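You operate a simulated robot arm through the tools that you are given. There is no shell and no other tool.

You are at the controls of a simulated robot arm. One attempt, no reset.

Task
Tap the cable bush home in the rack top.
Fine: lift the cream cover, set the bush in its hole, tap it flush with the mallet, mallet back, cover down.

It is judged by the outcome, as a careful person would: the job done as asked, and still so three seconds after it is handed in. It fails if anything else is knocked over, pushed out of place, dropped, spilled or broken. Lids that push on must go on centred and level and be pressed home; caps that screw on are set level and turned clockwise until they are tight.

Robot
A 7-joint arm with a two-finger parallel gripper, fixed in place. Base frame: the origin is on the floor under the middle of its stand, x ahead of it, y to its left, z up; the work surface is at about z = 1. Readings come in m, rad, newtons and seconds.
With the tool pointing down near the work surface it reaches from about 0.26 to 0.64 m from the base axis. Its first joint turns from -2.897 to 2.897 rad. Payload 1.57 kg.
The TCP is the grasp point between the finger pads, 0.03 m short of the fingertips. In the tool frame z runs along the fingers and y along their closing line. The gripper opens to 0.08 m. The fingers are 0.017 m wide and 0.012 m thick; the gripper's body (0.04 by 0.082 m) begins 0.08 m behind the TCP.
Orientation is that of the tool frame in the base frame, as a unit quaternion [x, y, z, w]. With the fingers straight down and closing along the base's y, the tool's x points along the base's -x, its y along +y and its z along -z.

Tools
- The arm moves only by the tool step_arm. Its argument "targets" is a list of rows, each a list of 6 numbers: the shift along the tool's x, y, z in units of 40 mm (1.0 is 40 mm), then the turn, a rotation vector about the tool's x, y, z in units of 6 degrees (1.0 is 6 degrees). In form: [[tx, ty, tz, wx, wy, wz], ...]. A call has 1 to 20 rows; each row shifts and turns the commanded pose from where the row before left it, along the tool's axes as they then stand. "hand" is the opening, from 0 (shut) to 1 (fully open), set as the call begins (left out, the last holds). A call with a number of a shift or a turn outside -1 to 1 is refused whole. Rows are played at 5 a second. More than 0.05 m and 0.15 rad between two rows, or a gripper value outside its range, and nothing of the call is played. A pose out of reach is approached as far as the arm can. The call stops where the force on the tool passes 40 N (or 10 N more than at its start, if that is more) or the arm is blocked; 0.2 s more then pass. Each finger travels about 0.072 m/s and halts on what it meets, pressing with about 29 N; the grip force reading is that of the motor and also rises with nothing between the fingers. The clock runs only during rows and for 0.2 s after the last one: add rows that do not move to give the fingers time. The reply holds the time, the measured pose of the TCP, the force on the tool along the base axes, the opening and the grip force, in the units named above and with some noise, with the torque about the TCP (base axes, N m) and any sound that the robot's microphone picked up.
- Cameras (640 x 400 px; columns grow to the right, rows downward): "scene" is fixed at [0.0504, 0.4996, 1.5734]; the picture's right is [-0.53, -0.85, 0.00], its down [-0.68, 0.42, -0.60] and it looks along [0.51, -0.32, -0.80] (base axes); focal length 214 px, centre (320, 200). "wrist" rides on the gripper at [0.072, -0.007, -0.122] in the tool frame; the picture's right is [0.09, 1.00, 0.00], its down [-0.84, 0.08, -0.54] and it looks along [-0.54, 0.05, 0.84] (tool axes); focal length 238 px, centre (320, 200). There is no depth. A picture from a camera that has moved, and an enlarged one, comes with that camera's place and axes in the base frame and with its lens.
- get_image(camera): a new picture of that camera. It takes no simulated time.
- move_column(by): slides the trunk up (or, below 0, down) by that many m; the arm rides with it, the base frame stays. It gives what a move gives, with no picture.
- close_up(camera, box): a new picture of the part [left, top, right, bottom] of that camera's present view, enlarged. It takes no simulated time.
- finish_job(): hands the job in; it is judged then, once.

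Places have to be worked out from the pictures, the camera data and where the tool is seen. Open the gripper and draw the arm clear of the work before you hand the job in, unless the task says otherwise.

The tools are called after "Call:" as name(argument=value, ...) on one line, values as JSON. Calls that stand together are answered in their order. step_arm: Moves the arm, as the interface text tells. Its arguments: {"type":"object","properties":{"targets":{"type":"array","items":{"type":"array","items":{"type":"number"}}},"hand":{"type":"number"}},"required":["targets"]} The other tools are called the same way: move_column (by) moves the trunk up or down; get_image (camera) takes a picture; close_up (camera, box) takes an enlarged picture of a part of a camera's view; finish_job () hands the job in.

At the start:

```text
clock: 0.0
eef_pos: [0.339, 0.2037, 1.3449]
ee_rot: [-0.001, 1.0, 0.0, -0.001]
force: [0.2, 0.3, -0.6]
moment: [0.04, -0.03, 0.0]
finger_gap: 0.08
finger_force: 0.0
trunk travel left (down, up): [-0.775, 0.215]
```

scene: 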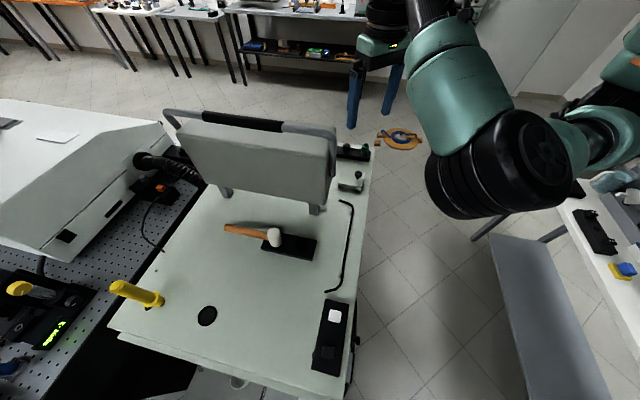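
wrist: 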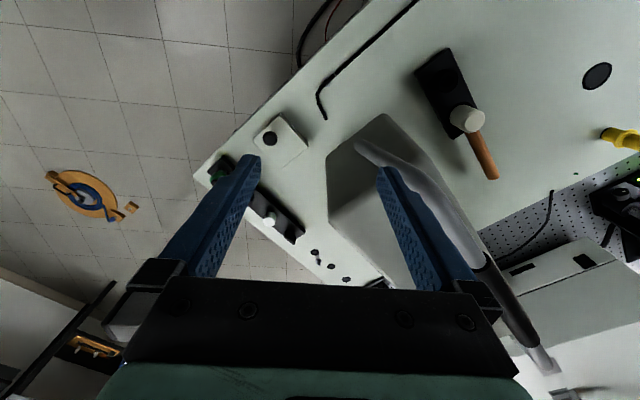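

The scene shows a rack top with a mallet on a black pad, a cream raised cover on a bar, a black hole, and a few small parts. I'll enlarge the views to identify each one.

Call:
close_up(camera="scene", box=[100, 200, 260, 300])

Call:
close_up(camera="scene", box=[220, 200, 380, 300])

Call:
close_up(camera="scene", box=[220, 290, 380, 390])

Call:
close_up(camera="scene", box=[100, 270, 260, 370])

Call:
close_up(camera="scene", box=[160, 100, 400, 250])

Call:
close_up(camera="wrist", box=[200, 80, 440, 230])

Call:
close_up(camera="wrist", box=[400, 20, 640, 170])

```text
4.00 times, centred on (180, 250) of scene
camera zoom: at [0.0504, 0.4996, 1.5734], right [-0.53, -0.85, 0.0], down [-0.68, 0.42, -0.6], along [0.51, -0.32, -0.8], focal length 858 px, centre (880, 0)
```

zoom: 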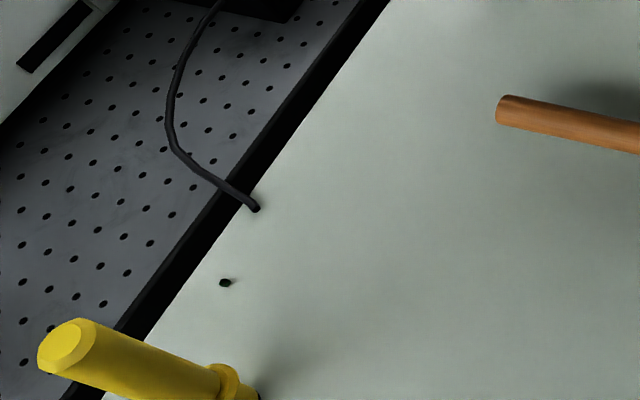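

```text
4.00 times, centred on (300, 250) of scene
camera zoom: at [0.0504, 0.4996, 1.5734], right [-0.53, -0.85, 0.0], down [-0.68, 0.42, -0.6], along [0.51, -0.32, -0.8], focal length 858 px, centre (400, 0)
```

zoom: 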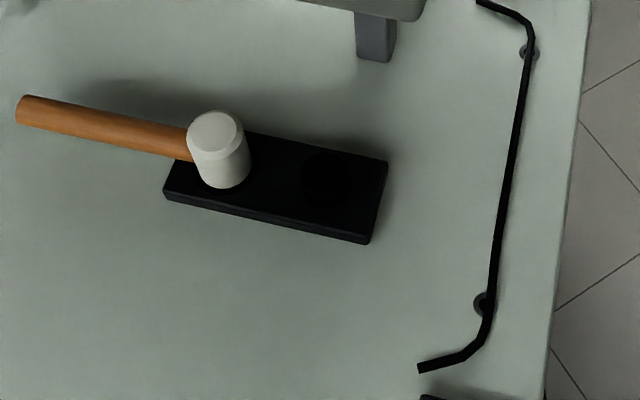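

```text
4.00 times, centred on (300, 340) of scene
camera zoom: at [0.0504, 0.4996, 1.5734], right [-0.53, -0.85, 0.0], down [-0.68, 0.42, -0.6], along [0.51, -0.32, -0.8], focal length 858 px, centre (400, -360)
```

zoom: 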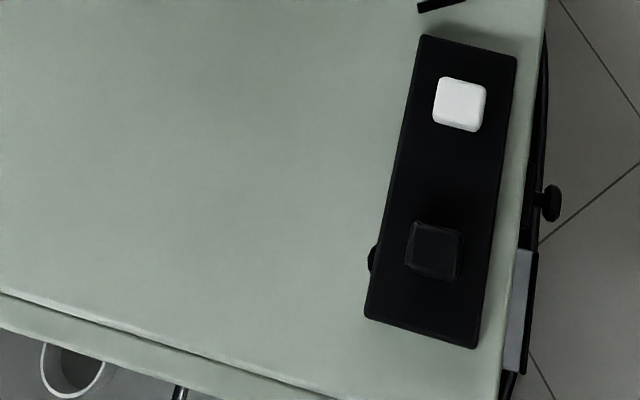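

```text
4.00 times, centred on (180, 320) of scene
camera zoom: at [0.0504, 0.4996, 1.5734], right [-0.53, -0.85, 0.0], down [-0.68, 0.42, -0.6], along [0.51, -0.32, -0.8], focal length 858 px, centre (880, -280)
```

zoom: 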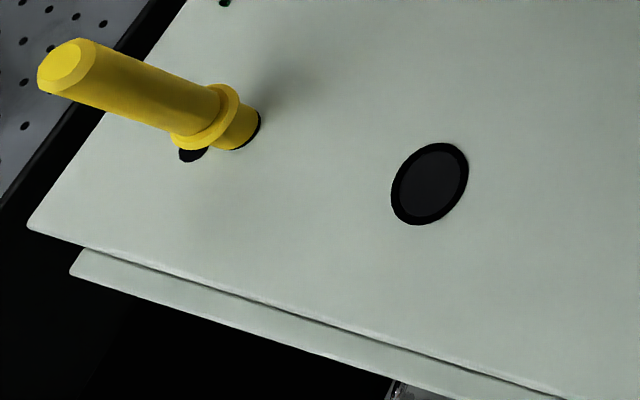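

```text
2.67 times, centred on (280, 175) of scene
camera zoom: at [0.0504, 0.4996, 1.5734], right [-0.53, -0.85, 0.0], down [-0.68, 0.42, -0.6], along [0.51, -0.32, -0.8], focal length 572 px, centre (427, 267)
```

zoom: 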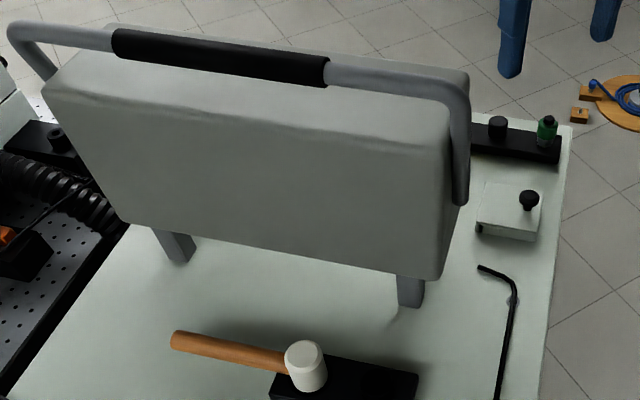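

```text
2.67 times, centred on (320, 155) of wrist
camera zoom: at [0.2674, 0.1953, 1.4659], right [-0.09, 1.0, 0.0], down [0.84, 0.08, 0.54], along [0.54, 0.05, -0.84], focal length 636 px, centre (320, 320)
```

zoom: 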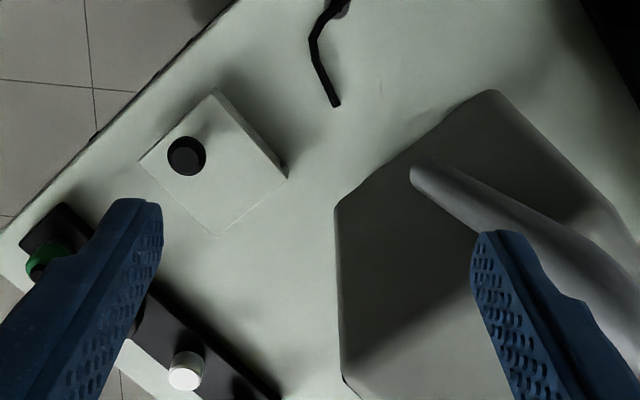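

```text
2.67 times, centred on (520, 95) of wrist
camera zoom: at [0.2674, 0.1953, 1.4659], right [-0.09, 1.0, 0.0], down [0.84, 0.08, 0.54], along [0.54, 0.05, -0.84], focal length 636 px, centre (-213, 480)
```

zoom: 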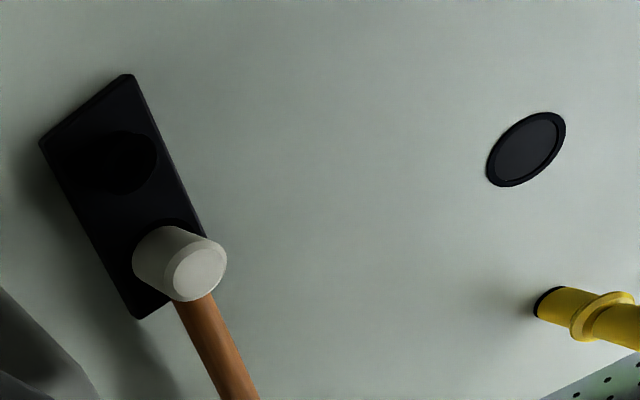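

I see a small cream square with a dark knob (around x 0.41, y 0.15) and a strip behind it carrying black, green and white pegs. I'll zoom in on these before I move.

Call:
close_up(camera="wrist", box=[240, 100, 320, 150])

Call:
close_up(camera="wrist", box=[200, 150, 400, 290])

Call:
close_up(camera="scene", box=[325, 135, 389, 200])

Call:
close_up(camera="scene", box=[100, 270, 164, 310])

```text
8.00 times, centred on (280, 125) of wrist
camera zoom: at [0.2674, 0.1953, 1.4659], right [-0.09, 1.0, 0.0], down [0.84, 0.08, 0.54], along [0.54, 0.05, -0.84], focal length 1907 px, centre (640, 800)
```

zoom: 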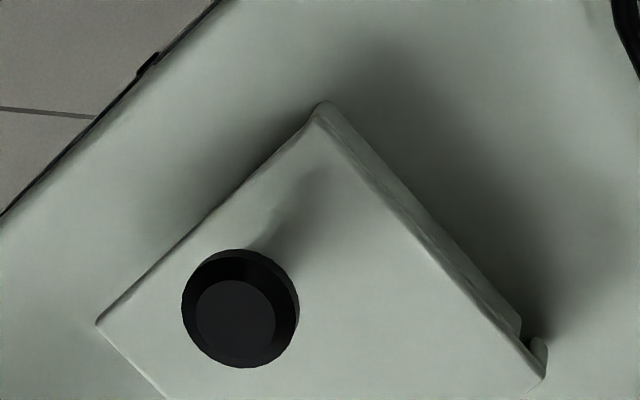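

```text
2.86 times, centred on (300, 220) of wrist
camera zoom: at [0.2674, 0.1953, 1.4659], right [-0.09, 1.0, 0.0], down [0.84, 0.08, 0.54], along [0.54, 0.05, -0.84], focal length 681 px, centre (377, 143)
```

zoom: 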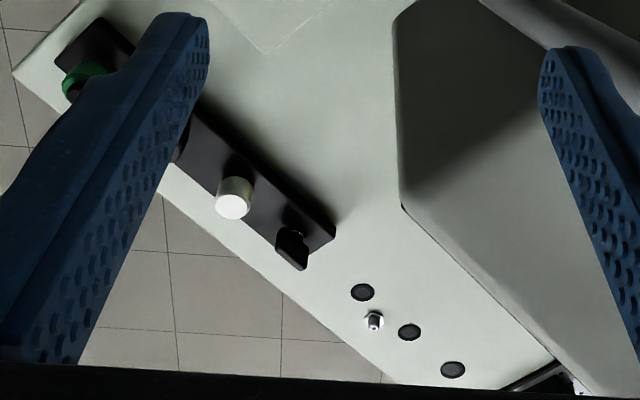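

```text
6.15 times, centred on (357, 168) of scene
camera zoom: at [0.0504, 0.4996, 1.5734], right [-0.53, -0.85, 0.0], down [-0.68, 0.42, -0.6], along [0.51, -0.32, -0.8], focal length 1320 px, centre (92, 400)
```

zoom: 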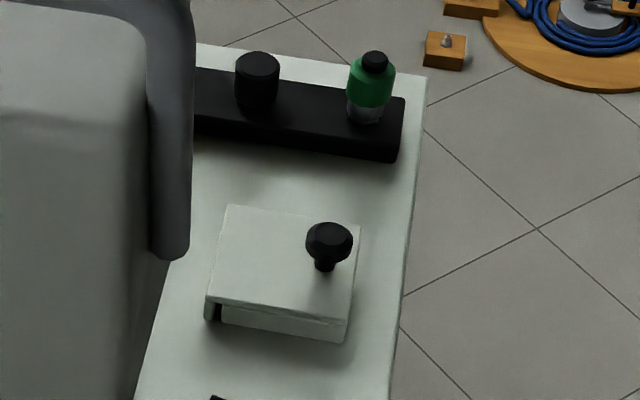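

```text
10.00 times, centred on (132, 290) of scene
camera zoom: at [0.0504, 0.4996, 1.5734], right [-0.53, -0.85, 0.0], down [-0.68, 0.42, -0.6], along [0.51, -0.32, -0.8], focal length 2145 px, centre (2200, -700)
```

zoom: 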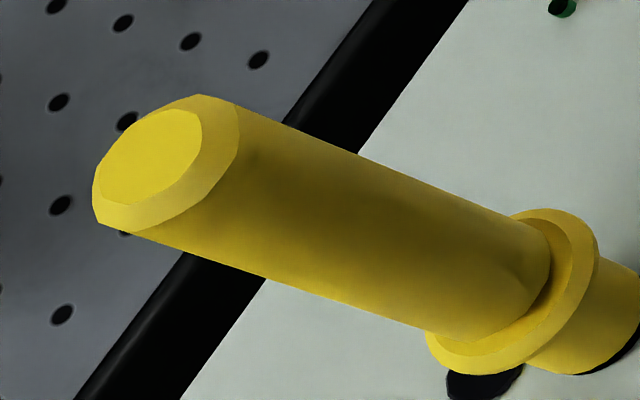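

The small cream box with the lid and black knob is probably the cover. The bush may be the round black thing in the mallet tray, so I'll swing the wrist camera over the mallet tray for a better look.

Call:
step_arm(targets=[[1, 0.8, 0, 0, 0, 0], [1, 0.8, 0, 0, 0, 0], [1, 0.8, 0, 0, 0, 0], [0, 0, 0, 0, 0, -1], [0, 0, 0, 0, 0, -1], [0, 0, 0, 0, 0, -1], [0, 0, 0, 0, 0, -1], [0, 0, 0, 0, 0, -1], [0, 0, 0, 0, 0, -1], [0, 0, 0, 0, 0, -1], [0, 0, 0, 0, 0, -1], [0, 0, 0, 0, 0, -1]], hand=1)

Call:
get_image(camera="wrist")

Call:
get_image(camera="scene")

```text
refused: row 1 steps farther than a row can; nothing moved
```

```text
taken
camera wrist: at [0.2674, 0.1953, 1.4659], right [-0.09, 1.0, 0.0], down [0.84, 0.08, 0.54], along [0.54, 0.05, -0.84], focal length 238 px, centre (320, 200)
```

wrist: 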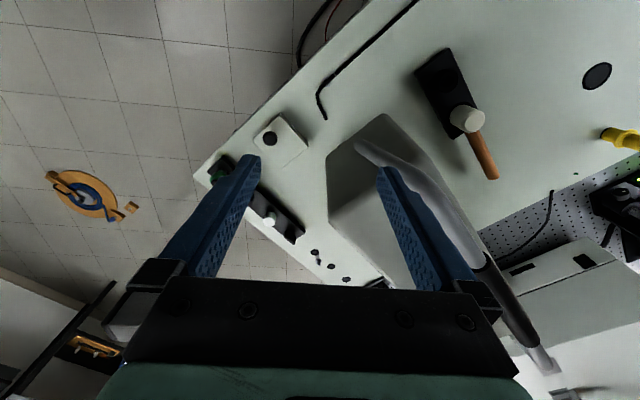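

```text
taken
```

scene: 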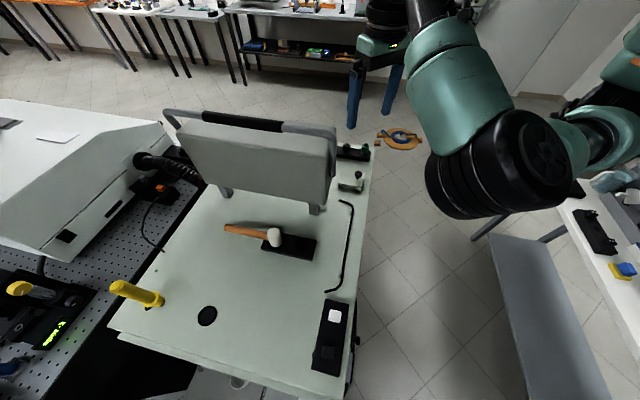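

That step was just over the 50 mm limit, so I'll use smaller rows for the same move.

Call:
step_arm(targets=[[0.75, 0.6, 0, 0, 0, 0], [0.75, 0.6, 0, 0, 0, 0], [0.75, 0.6, 0, 0, 0, 0], [0.75, 0.6, 0, 0, 0, 0], [0, 0, 0, 0, 0, -1], [0, 0, 0, 0, 0, -1], [0, 0, 0, 0, 0, -1], [0, 0, 0, 0, 0, -1], [0, 0, 0, 0, 0, -1], [0, 0, 0, 0, 0, -1], [0, 0, 0, 0, 0, -1], [0, 0, 0, 0, 0, -1], [0, 0, 0, 0, 0, -1]], hand=1)

Call:
get_image(camera="wrist")

Call:
get_image(camera="scene")

```text
clock: 2.8
eef_pos: [0.2177, 0.2989, 1.3446]
ee_rot: [-0.455, 0.89, -0.001, -0.003]
force: [-0.3, 0.4, 0.4]
moment: [0.02, 0.0, 0.01]
finger_gap: 0.08
finger_force: 0.0
trunk travel left (down, up): [-0.775, 0.215]
```

```text
taken
camera wrist: at [0.1824, 0.2358, 1.4651], right [-0.86, 0.51, 0.0], down [0.43, 0.73, 0.54], along [0.27, 0.47, -0.84], focal length 238 px, centre (320, 200)
```

wrist: 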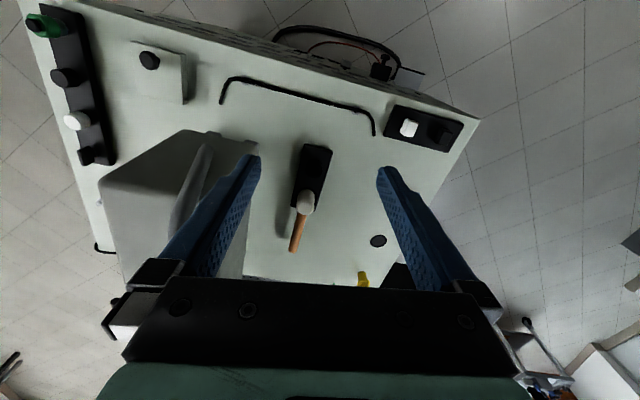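

```text
taken
```

scene: 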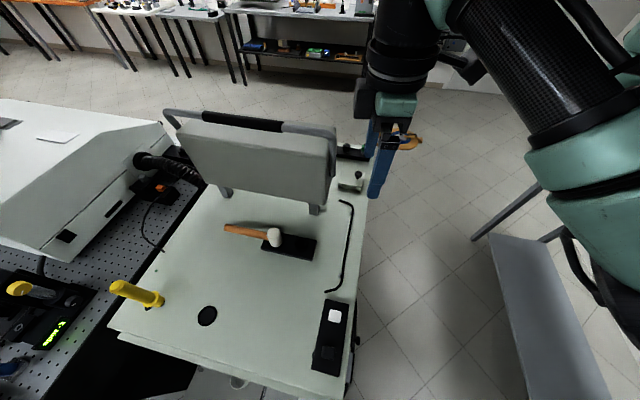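

From here the mallet tray, the rail and the peg strip are all in view. I'll enlarge each one.

Call:
close_up(camera="wrist", box=[256, 130, 376, 205])

Call:
close_up(camera="wrist", box=[20, 0, 220, 125])

Call:
close_up(camera="wrist", box=[360, 90, 480, 165])

Call:
close_up(camera="wrist", box=[120, 30, 216, 90])

Call:
close_up(camera="wrist", box=[320, 210, 420, 290])

```text
5.33 times, centred on (316, 168) of wrist
camera zoom: at [0.1824, 0.2358, 1.4651], right [-0.86, 0.51, 0.0], down [0.43, 0.73, 0.54], along [0.27, 0.47, -0.84], focal length 1271 px, centre (341, 373)
```

zoom: 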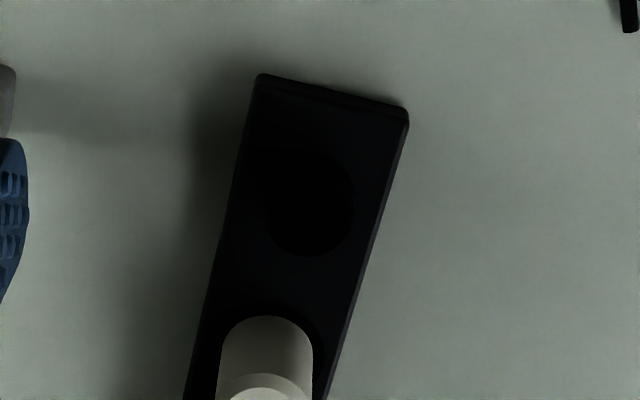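

```text
3.20 times, centred on (120, 62) of wrist
camera zoom: at [0.1824, 0.2358, 1.4651], right [-0.86, 0.51, 0.0], down [0.43, 0.73, 0.54], along [0.27, 0.47, -0.84], focal length 763 px, centre (960, 640)
```

zoom: 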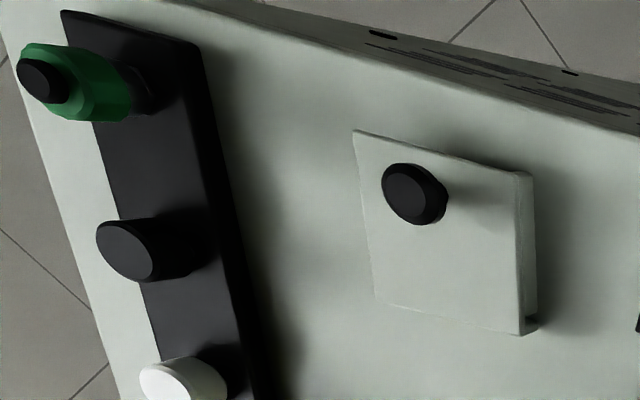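

```text
5.33 times, centred on (420, 128) of wrist
camera zoom: at [0.1824, 0.2358, 1.4651], right [-0.86, 0.51, 0.0], down [0.43, 0.73, 0.54], along [0.27, 0.47, -0.84], focal length 1271 px, centre (-213, 587)
```

zoom: 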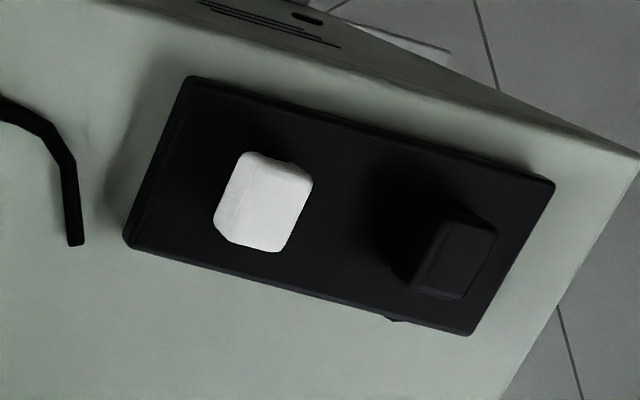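

```text
6.67 times, centred on (168, 60) of wrist
camera zoom: at [0.1824, 0.2358, 1.4651], right [-0.86, 0.51, 0.0], down [0.43, 0.73, 0.54], along [0.27, 0.47, -0.84], focal length 1589 px, centre (1333, 1133)
```

zoom: 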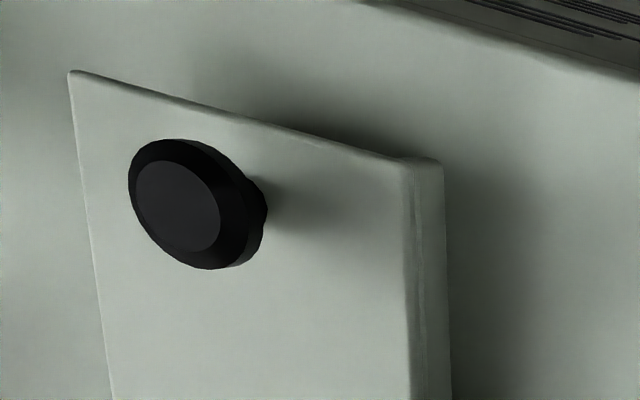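

```text
5.00 times, centred on (370, 250) of wrist
camera zoom: at [0.1824, 0.2358, 1.4651], right [-0.86, 0.51, 0.0], down [0.43, 0.73, 0.54], along [0.27, 0.47, -0.84], focal length 1192 px, centre (70, -50)
```

zoom: 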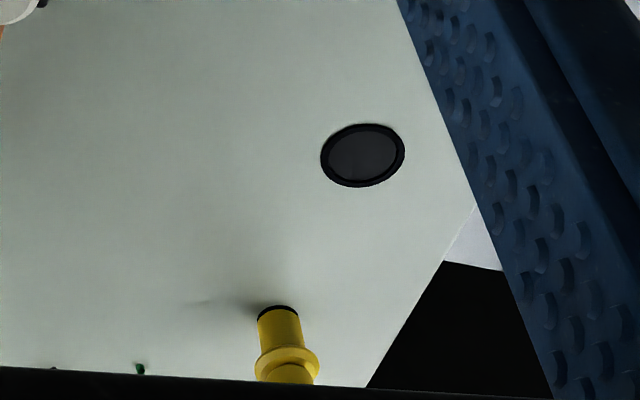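

The round dark spot in the mallet tray is still unclear, so I'll lower the camera about 0.14 m for a closer view.

Call:
step_arm(targets=[[0, 0, 0.9, 0, 0, 0], [0, 0, 0.9, 0, 0, 0], [0, 0, 0.9, 0, 0, 0], [0, 0, 0.9, 0, 0, 0]])

Call:
get_image(camera="wrist")

Call:
close_up(camera="wrist", box=[240, 80, 400, 180])

```text
clock: 3.8
eef_pos: [0.2174, 0.2996, 1.2009]
ee_rot: [-0.455, 0.891, 0.001, -0.001]
force: [0.7, 0.8, 0.2]
moment: [-0.01, 0.01, 0.04]
finger_gap: 0.08
finger_force: 0.1
trunk travel left (down, up): [-0.775, 0.215]
```

```text
taken
camera wrist: at [0.1824, 0.2358, 1.3212], right [-0.86, 0.51, 0.0], down [0.43, 0.72, 0.54], along [0.28, 0.47, -0.84], focal length 238 px, centre (320, 200)
```

wrist: 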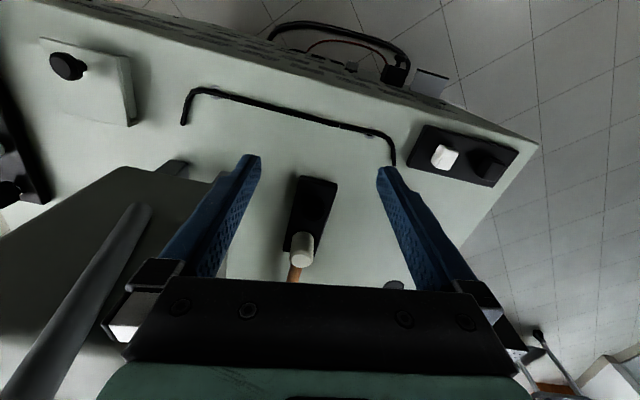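

```text
4.00 times, centred on (320, 130) of wrist
camera zoom: at [0.1824, 0.2358, 1.3212], right [-0.86, 0.51, 0.0], down [0.43, 0.72, 0.54], along [0.28, 0.47, -0.84], focal length 953 px, centre (320, 480)
```

zoom: 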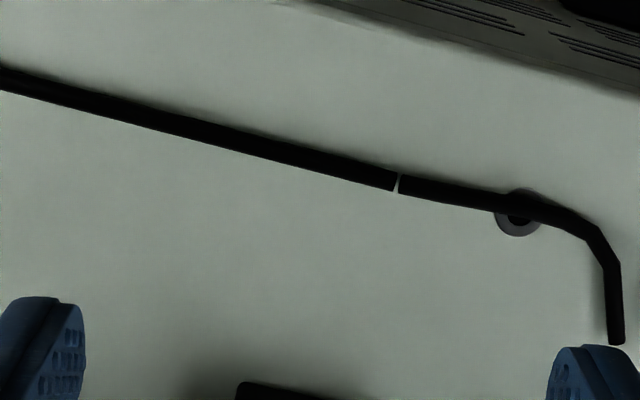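

I'll enlarge the tray and the mallet in this new view.

Call:
close_up(camera="wrist", box=[270, 165, 366, 225])

Call:
close_up(camera="wrist", box=[260, 210, 356, 285])

Call:
close_up(camera="wrist", box=[20, 20, 180, 140])

Call:
close_up(camera="wrist", box=[390, 110, 550, 210])

```text
6.67 times, centred on (318, 195) of wrist
camera zoom: at [0.1824, 0.2358, 1.3212], right [-0.86, 0.51, 0.0], down [0.43, 0.72, 0.54], along [0.28, 0.47, -0.84], focal length 1589 px, centre (333, 233)
```

zoom: 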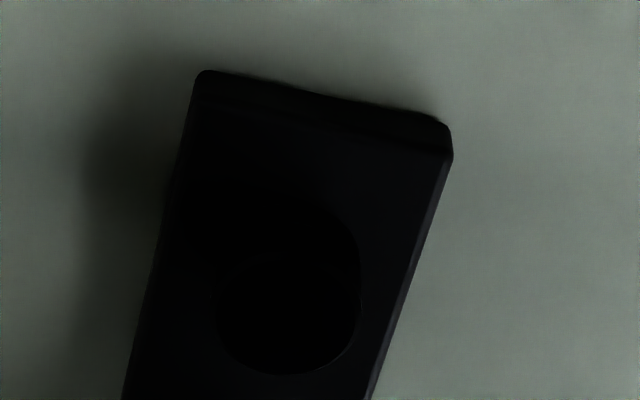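

```text
5.33 times, centred on (308, 248) of wrist
camera zoom: at [0.1824, 0.2358, 1.3212], right [-0.86, 0.51, 0.0], down [0.43, 0.72, 0.54], along [0.28, 0.47, -0.84], focal length 1271 px, centre (384, -53)
```

zoom: 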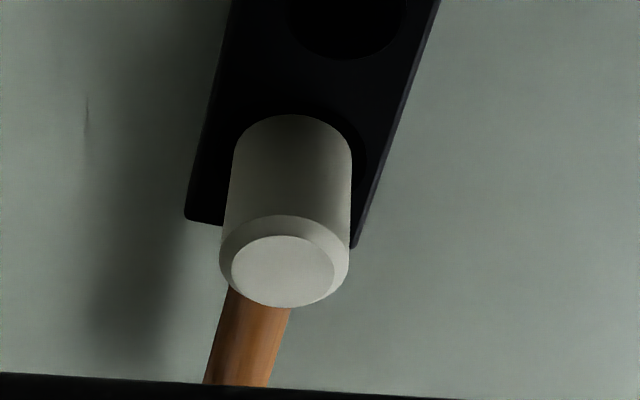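

```text
3.33 times, centred on (100, 80) of wrist
camera zoom: at [0.1824, 0.2358, 1.3212], right [-0.86, 0.51, 0.0], down [0.43, 0.72, 0.54], along [0.28, 0.47, -0.84], focal length 794 px, centre (1053, 600)
```

zoom: 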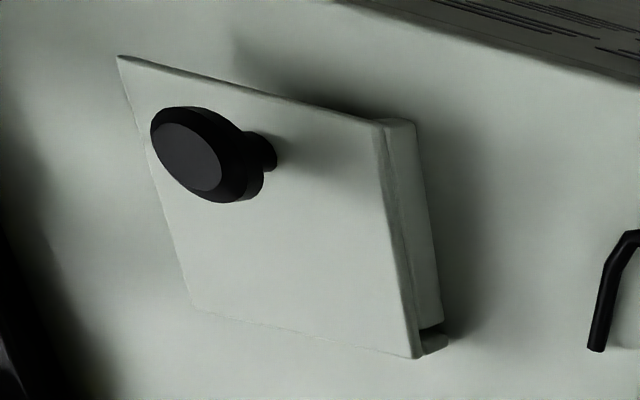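

```text
4.00 times, centred on (470, 160) of wrist
camera zoom: at [0.1824, 0.2358, 1.3212], right [-0.86, 0.51, 0.0], down [0.43, 0.72, 0.54], along [0.28, 0.47, -0.84], focal length 953 px, centre (-280, 360)
```

zoom: 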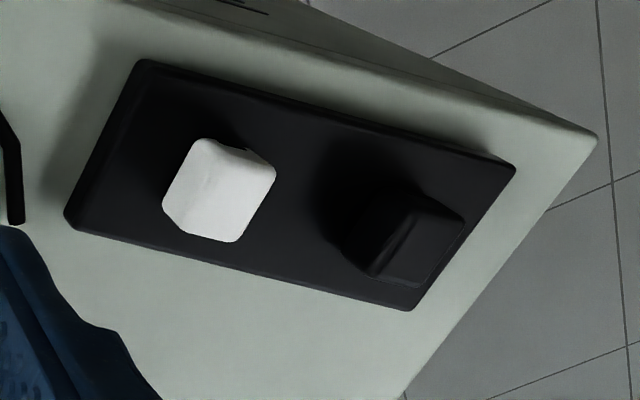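

The mallet's head stands in one recess of its tray and the other recess looks empty. The small cream cover seems to be hinged on its far side, with the knob nearer the robot. I'll rise and swing to look at the cover and the peg strip.

Call:
step_arm(targets=[[0, 0, -0.9, 0, 0, 0], [0, 0, -0.9, 0, 0, 0], [0, 0, -0.9, 0, 0, 0], [0, 0, 0, 0, 0, 1], [0, 0, 0, 0, 0, 1], [0, 0, 0, 0, 0, 1], [0, 0, 0, 0, 0, 1], [0, 0, 0, 0, 0, 1], [0, 0, 0, 0, 0, 1], [0, 0, 0, 0, 0, 1], [0, 0, 0, 0, 0, 1], [0, 0, 0, 0, 0, 1]])

Call:
step_arm(targets=[[0, -0.9, 0, 0, 0, 0], [0, -0.9, 0, 0, 0, 0], [0, -0.9, 0, 0, 0, 0], [0, -0.9, 0, 0, 0, 0], [0, -0.9, 0, 0, 0, 0], [0, -0.9, 0, 0, 0, 0], [0, -0.9, 0, 0, 0, 0], [-0.9, 0, 0, 0, 0, 0], [-0.9, 0, 0, 0, 0, 0], [-0.9, 0, 0, 0, 0, 0], [-0.9, 0, 0, 0, 0, 0]])

Call:
get_image(camera="wrist")

```text
clock: 6.4
eef_pos: [0.2175, 0.3003, 1.3103]
ee_rot: [-0.001, 1.0, 0.0, 0.0]
force: [0.6, 0.2, -0.7]
moment: [0.01, 0.01, -0.01]
finger_gap: 0.08
finger_force: 0.2
trunk travel left (down, up): [-0.775, 0.215]
```

```text
clock: 8.8
eef_pos: [0.3767, 0.051, 1.3193]
ee_rot: [0.0, 1.0, 0.002, -0.001]
force: [0.3, 0.6, -0.9]
moment: [-0.01, 0.05, 0.01]
finger_gap: 0.08
finger_force: 0.1
out of reach, approached as far as the arm can: row 6, 7
trunk travel left (down, up): [-0.775, 0.215]
```

```text
taken
camera wrist: at [0.3049, 0.0434, 1.44], right [-0.09, 1.0, 0.0], down [0.84, 0.08, 0.54], along [0.54, 0.05, -0.84], focal length 238 px, centre (320, 200)
```

wrist: 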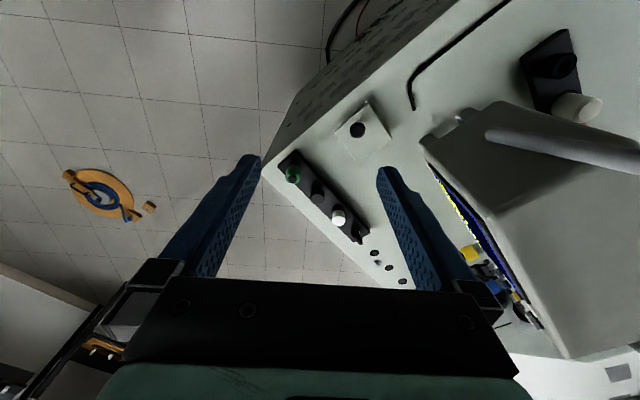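

Now I have a clear view of the cover, the peg strip and the far side of the big box. I'll zoom in.

Call:
close_up(camera="wrist", box=[262, 145, 390, 245])

Call:
close_up(camera="wrist", box=[320, 90, 416, 170])

Call:
close_up(camera="wrist", box=[410, 90, 570, 340])

Call:
close_up(camera="wrist", box=[500, 20, 620, 130])

Call:
get_image(camera="scene")

```text
4.00 times, centred on (326, 195) of wrist
camera zoom: at [0.3049, 0.0434, 1.44], right [-0.09, 1.0, 0.0], down [0.84, 0.08, 0.54], along [0.54, 0.05, -0.84], focal length 953 px, centre (296, 220)
```

zoom: 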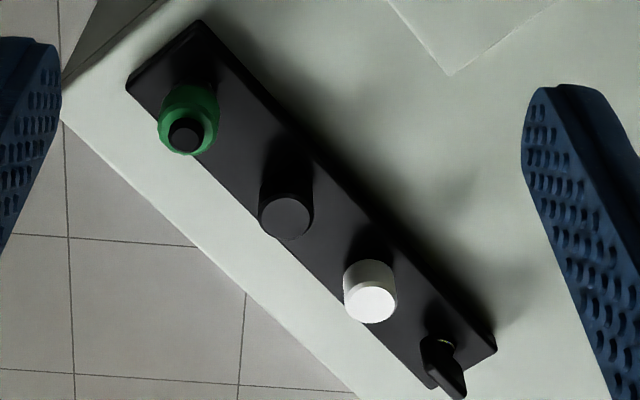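

```text
5.00 times, centred on (368, 130) of wrist
camera zoom: at [0.3049, 0.0434, 1.44], right [-0.09, 1.0, 0.0], down [0.84, 0.08, 0.54], along [0.54, 0.05, -0.84], focal length 1192 px, centre (80, 550)
```

zoom: 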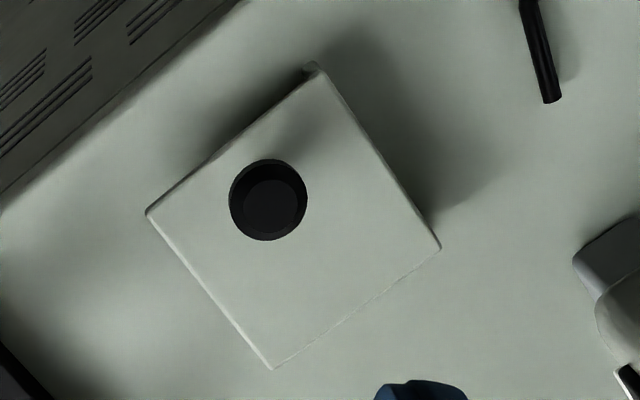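

```text
1.60 times, centred on (490, 215) of wrist
camera zoom: at [0.3049, 0.0434, 1.44], right [-0.09, 1.0, 0.0], down [0.84, 0.08, 0.54], along [0.54, 0.05, -0.84], focal length 381 px, centre (48, 176)
```

zoom: 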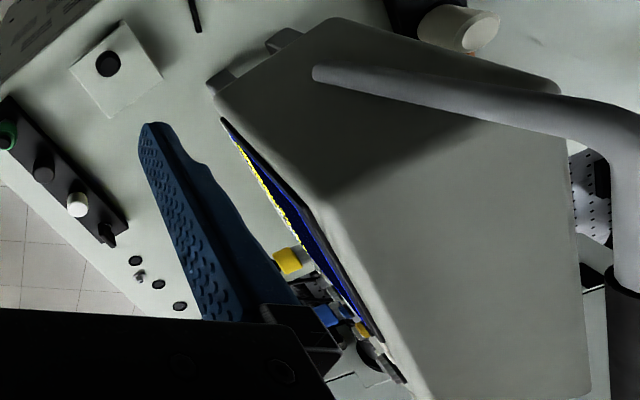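

```text
3.64 times, centred on (560, 75) of wrist
camera zoom: at [0.3049, 0.0434, 1.44], right [-0.09, 1.0, 0.0], down [0.84, 0.08, 0.54], along [0.54, 0.05, -0.84], focal length 867 px, centre (-553, 654)
```

zoom: 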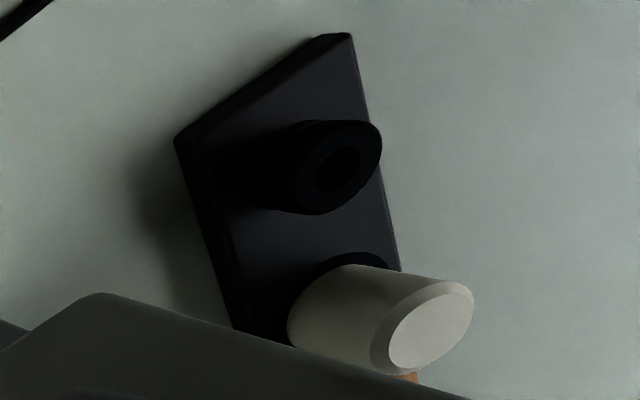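

```text
taken
```

scene: 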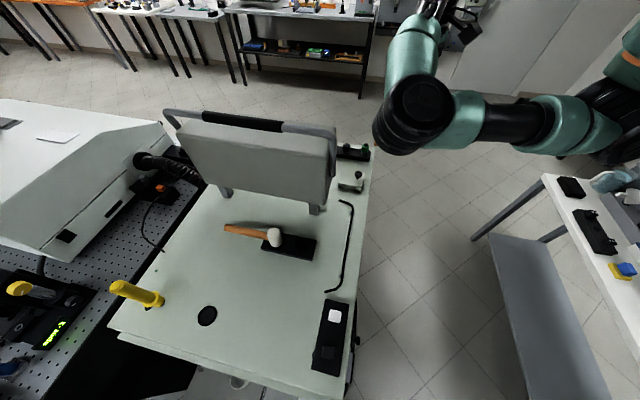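

The mallet tray also holds a black ring-shaped bush, at about (0.296, 0.404) with its top near z 1.03. I'll yaw the tool 45° to line up with the rack and come lower to study the cover and its hinge.

Call:
step_arm(targets=[[0.75, 0, 0, 0, 0, 0], [0, 0, 0.37, 0, 0, -0.9375], [0, 0, 0.37, 0, 0, -0.9375], [0, 0, 0.37, 0, 0, -0.9375], [0, 0, 0.37, 0, 0, -0.9375], [0, 0, 0.37, 0, 0, -0.9375], [0, 0, 0.37, 0, 0, -0.9375], [0, 0, 0.37, 0, 0, -0.9375], [0, 0, 0.37, 0, 0, -0.9375]])

Call:
get_image(camera="wrist")

Call:
close_up(camera="wrist", box=[240, 120, 400, 220])

```text
clock: 10.8
eef_pos: [0.3453, 0.0508, 1.2014]
ee_rot: [-0.384, 0.923, -0.001, 0.0]
force: [0.1, 0.4, 0.0]
moment: [-0.03, -0.01, -0.02]
finger_gap: 0.0798
finger_force: 0.1
trunk travel left (down, up): [-0.775, 0.215]
```

```text
taken
camera wrist: at [0.2998, -0.0051, 1.3215], right [-0.77, 0.64, 0.0], down [0.54, 0.65, 0.54], along [0.34, 0.42, -0.84], focal length 238 px, centre (320, 200)
```

wrist: 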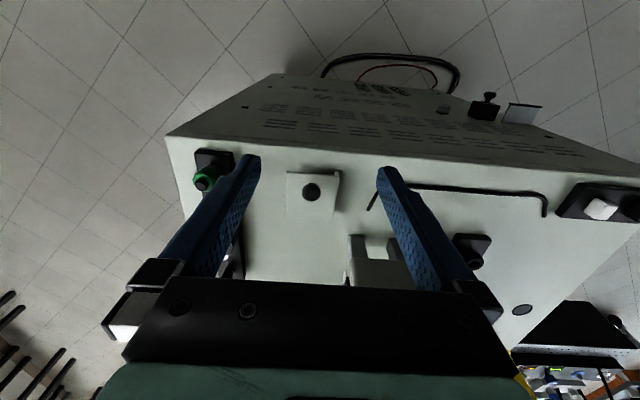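

```text
4.00 times, centred on (320, 170) of wrist
camera zoom: at [0.2998, -0.0051, 1.3215], right [-0.77, 0.64, 0.0], down [0.54, 0.65, 0.54], along [0.34, 0.42, -0.84], focal length 953 px, centre (320, 320)
```

zoom: 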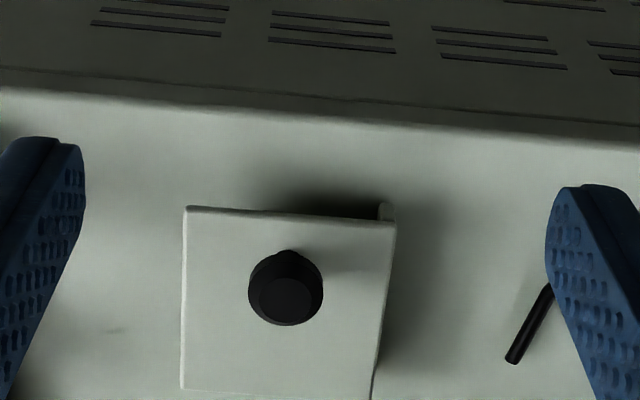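

There are small lugs at the cover's left corners, so I'll zoom in to work out which edge carries the hinge.

Call:
close_up(camera="wrist", box=[276, 160, 356, 220])

Call:
close_up(camera="wrist", box=[320, 165, 350, 185])

Call:
close_up(camera="wrist", box=[320, 195, 350, 225])

Call:
close_up(camera="scene", box=[338, 162, 370, 197])

```text
6.67 times, centred on (316, 190) of wrist
camera zoom: at [0.2998, -0.0051, 1.3215], right [-0.77, 0.64, 0.0], down [0.54, 0.65, 0.54], along [0.34, 0.42, -0.84], focal length 1589 px, centre (347, 267)
```

zoom: 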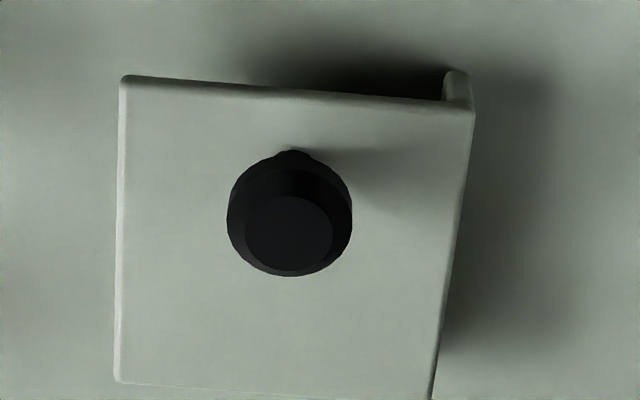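

```text
16.00 times, centred on (335, 175) of wrist
camera zoom: at [0.2998, -0.0051, 1.3215], right [-0.77, 0.64, 0.0], down [0.54, 0.65, 0.54], along [0.34, 0.42, -0.84], focal length 3814 px, centre (80, 600)
```

zoom: 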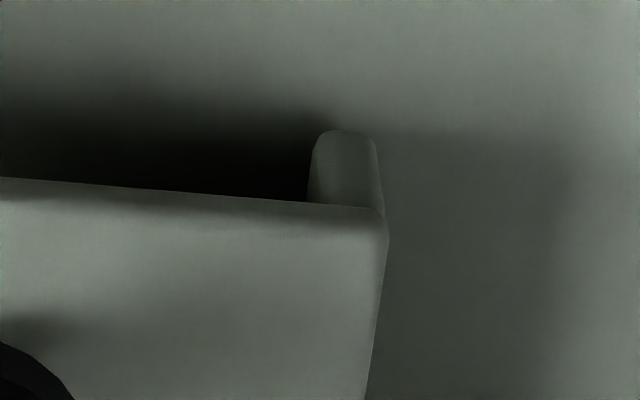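

```text
13.33 times, centred on (335, 210) of wrist
camera zoom: at [0.2998, -0.0051, 1.3215], right [-0.77, 0.64, 0.0], down [0.54, 0.65, 0.54], along [0.34, 0.42, -0.84], focal length 3178 px, centre (120, 67)
```

zoom: 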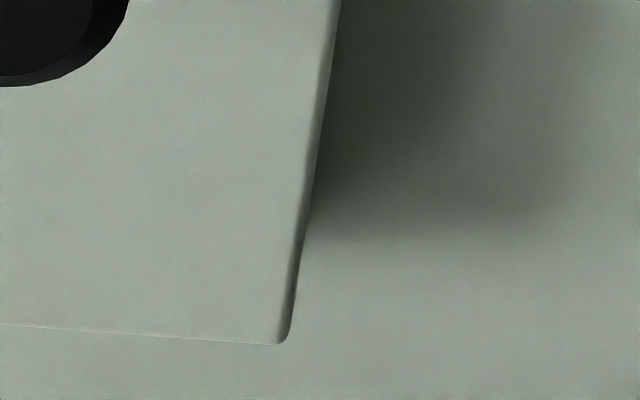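

```text
11.43 times, centred on (354, 180) of scene
camera zoom: at [0.0504, 0.4996, 1.5734], right [-0.53, -0.85, 0.0], down [-0.68, 0.42, -0.6], along [0.51, -0.32, -0.8], focal length 2451 px, centre (-69, 434)
```

zoom: 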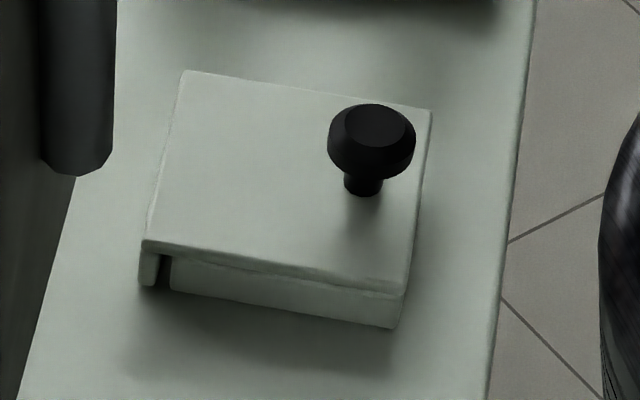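

The scene zoom settles it: the lid plate has side skirts, a hinge block on the far edge and a mushroom knob at about (0.413, 0.117), top near z 1.048. I'll line the gripper up above the knob, closing parallel to the hinge.

Call:
step_arm(targets=[[-0.789, 0, 0, 0, 0, 0], [-0.789, 0, 0, 0, 0, 0], [-0.789, 0, 0, 0, 0, 0], [0, 0, 0.9, 0, 0, 0], [0, 0, 0.9, 0, 0, 0]], hand=0.65)

Call:
get_image(camera="wrist")

Call:
get_image(camera="scene")

```text
clock: 12.0
eef_pos: [0.4114, 0.118, 1.1289]
ee_rot: [-0.383, 0.924, 0.001, -0.001]
force: [-0.3, -0.2, -0.1]
moment: [0.03, -0.05, 0.02]
finger_gap: 0.0519
finger_force: 0.0
trunk travel left (down, up): [-0.775, 0.215]
```

```text
taken
camera wrist: at [0.3669, 0.0618, 1.2495], right [-0.77, 0.64, 0.0], down [0.54, 0.65, 0.54], along [0.35, 0.42, -0.84], focal length 238 px, centre (320, 200)
```

wrist: 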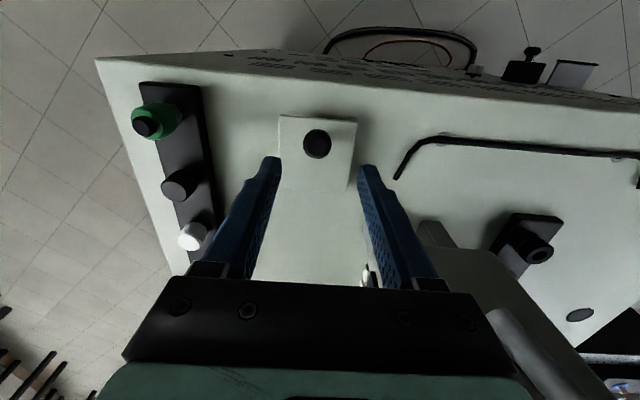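

```text
taken
```

scene: 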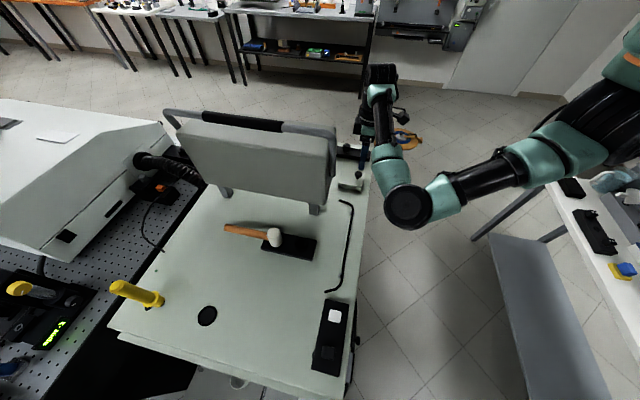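

The gripper is above the knob, and this view also shows the ring-shaped bush clearly. I'll zoom on the bush and on the knob alignment.

Call:
close_up(camera="wrist", box=[480, 195, 580, 295])

Call:
close_up(camera="wrist", box=[250, 100, 390, 200])

Call:
close_up(camera="scene", box=[330, 140, 394, 200])

```text
4.00 times, centred on (530, 245) of wrist
camera zoom: at [0.3669, 0.0618, 1.2495], right [-0.77, 0.64, 0.0], down [0.54, 0.65, 0.54], along [0.35, 0.42, -0.84], focal length 953 px, centre (-520, 20)
```

zoom: 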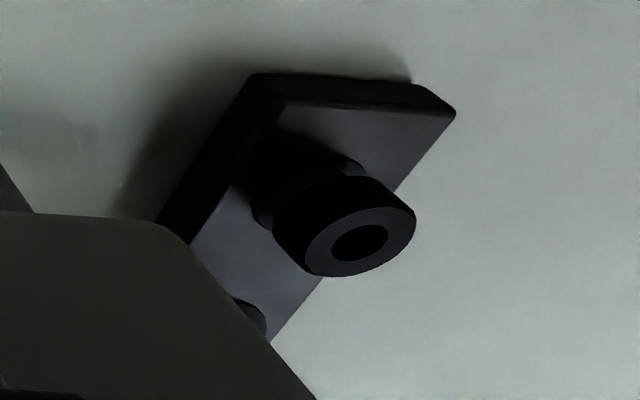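

```text
4.00 times, centred on (320, 150) of wrist
camera zoom: at [0.3669, 0.0618, 1.2495], right [-0.77, 0.64, 0.0], down [0.54, 0.65, 0.54], along [0.35, 0.42, -0.84], focal length 953 px, centre (320, 400)
```

zoom: 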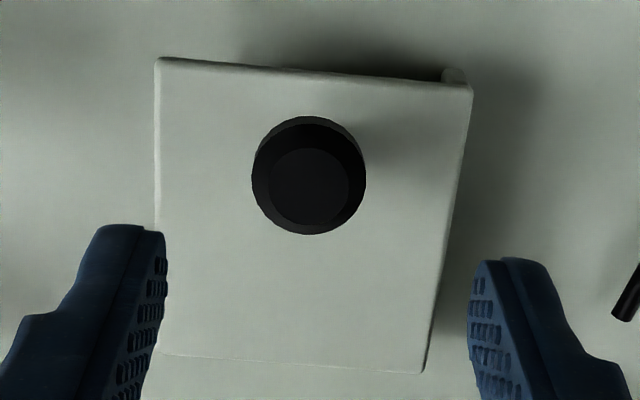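

```text
6.67 times, centred on (362, 170) of scene
camera zoom: at [0.0504, 0.4996, 1.5734], right [-0.53, -0.85, 0.0], down [-0.68, 0.42, -0.6], along [0.51, -0.32, -0.8], focal length 1430 px, centre (40, 400)
```

zoom: 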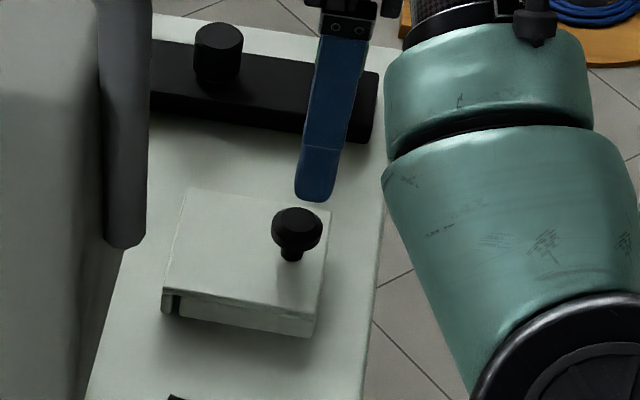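

The knob sits about 2 mm toward -y of the gripper line. I'll correct for that and lower so the fingertips stop about 1 cm above the lid.

Call:
step_arm(targets=[[-0.03, -0.05, 0.83, 0, 0, 0], [0, 0, 0.83, 0, 0, 0]])

Call:
close_up(camera="scene", box=[330, 140, 394, 200])

Call:
close_up(camera="wrist", box=[230, 100, 410, 220])

```text
clock: 12.6
eef_pos: [0.4151, 0.1181, 1.0638]
ee_rot: [-0.383, 0.924, 0.001, -0.001]
force: [0.2, -0.3, 0.4]
moment: [0.02, 0.06, 0.02]
finger_gap: 0.052
finger_force: 0.0
trunk travel left (down, up): [-0.775, 0.215]
```

```text
6.67 times, centred on (362, 170) of scene
camera zoom: at [0.0504, 0.4996, 1.5734], right [-0.53, -0.85, 0.0], down [-0.68, 0.42, -0.6], along [0.51, -0.32, -0.8], focal length 1430 px, centre (40, 400)
```

zoom: 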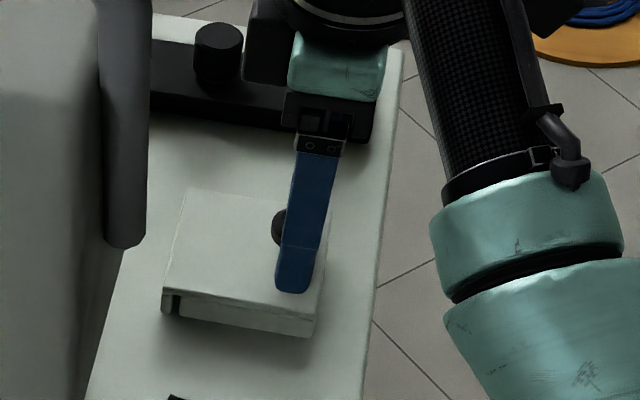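

```text
3.33 times, centred on (320, 160) of wrist
camera zoom: at [0.3686, 0.0611, 1.1834], right [-0.77, 0.64, 0.0], down [0.54, 0.65, 0.54], along [0.35, 0.42, -0.84], focal length 794 px, centre (320, 333)
```

zoom: 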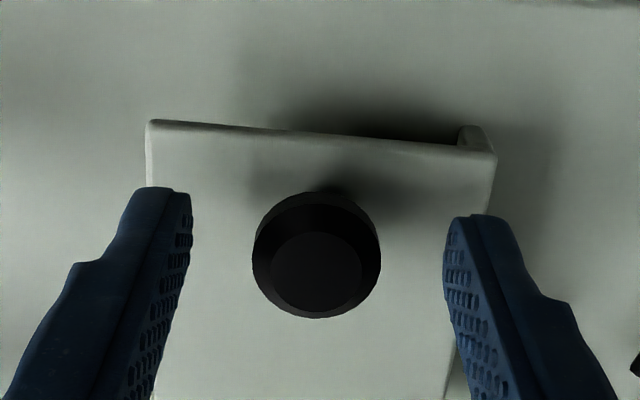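

The knob is centred between the fingers, so I'll close on it.

Call:
step_arm(targets=[[0, 0, 0, 0, 0, 0], [0, 0, 0, 0, 0, 0], [0, 0, 0, 0, 0, 0], [0, 0, 0, 0, 0, 0]], hand=0)

Call:
close_up(camera="wrist", box=[230, 100, 410, 220])

```text
clock: 13.6
eef_pos: [0.4136, 0.1183, 1.0625]
ee_rot: [-0.383, 0.924, 0.0, -0.002]
force: [3.1, -2.1, -1.2]
moment: [-0.17, -0.11, -0.02]
finger_gap: 0.0252
finger_force: 36.8
trunk travel left (down, up): [-0.775, 0.215]
```

```text
3.33 times, centred on (320, 160) of wrist
camera zoom: at [0.3691, 0.061, 1.1835], right [-0.77, 0.64, 0.0], down [0.54, 0.65, 0.54], along [0.34, 0.42, -0.84], focal length 794 px, centre (320, 333)
```

zoom: 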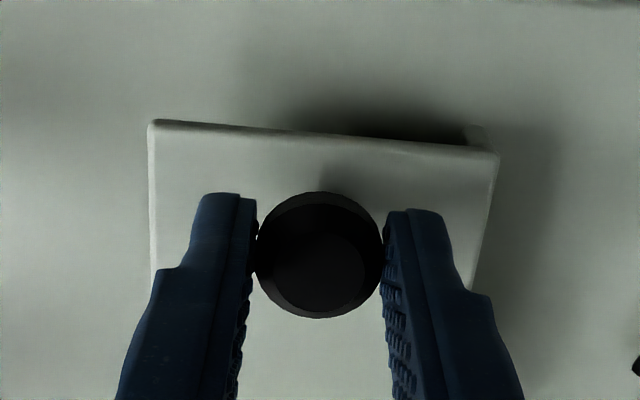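

I have a firm grip on the knob (gap 25.2 mm). I'll lift by about 10° of arc about the assumed far-edge hinge and check the forces.

Call:
step_arm(targets=[[-0.05, 0, -0.125, 0, 0, 0], [-0.06, 0, -0.125, 0, 0, 0], [0, 0, 0, 0, 0, 0]])

Call:
close_up(camera="scene", box=[330, 140, 394, 200])

Call:
close_up(camera="wrist", box=[230, 100, 410, 220])

```text
clock: 14.4
eef_pos: [0.4188, 0.1223, 1.0712]
ee_rot: [-0.382, 0.924, 0.0, -0.002]
force: [-0.1, -3.7, -15.8]
moment: [-0.97, 0.52, -0.02]
finger_gap: 0.0252
finger_force: 36.9
trunk travel left (down, up): [-0.775, 0.215]
```

```text
6.67 times, centred on (362, 170) of scene
camera zoom: at [0.0504, 0.4996, 1.5734], right [-0.53, -0.85, 0.0], down [-0.68, 0.42, -0.6], along [0.51, -0.32, -0.8], focal length 1430 px, centre (40, 400)
```

zoom: 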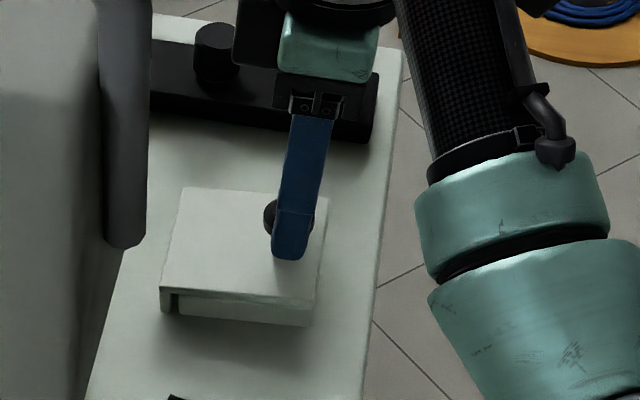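

```text
3.33 times, centred on (320, 160) of wrist
camera zoom: at [0.3729, 0.0646, 1.1924], right [-0.77, 0.64, 0.0], down [0.54, 0.65, 0.54], along [0.34, 0.42, -0.84], focal length 794 px, centre (320, 333)
```

zoom: 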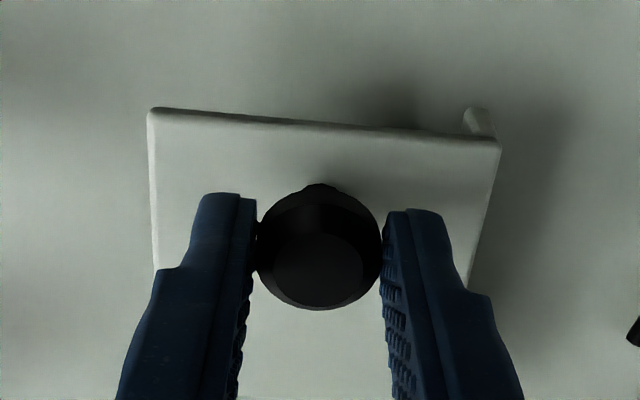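

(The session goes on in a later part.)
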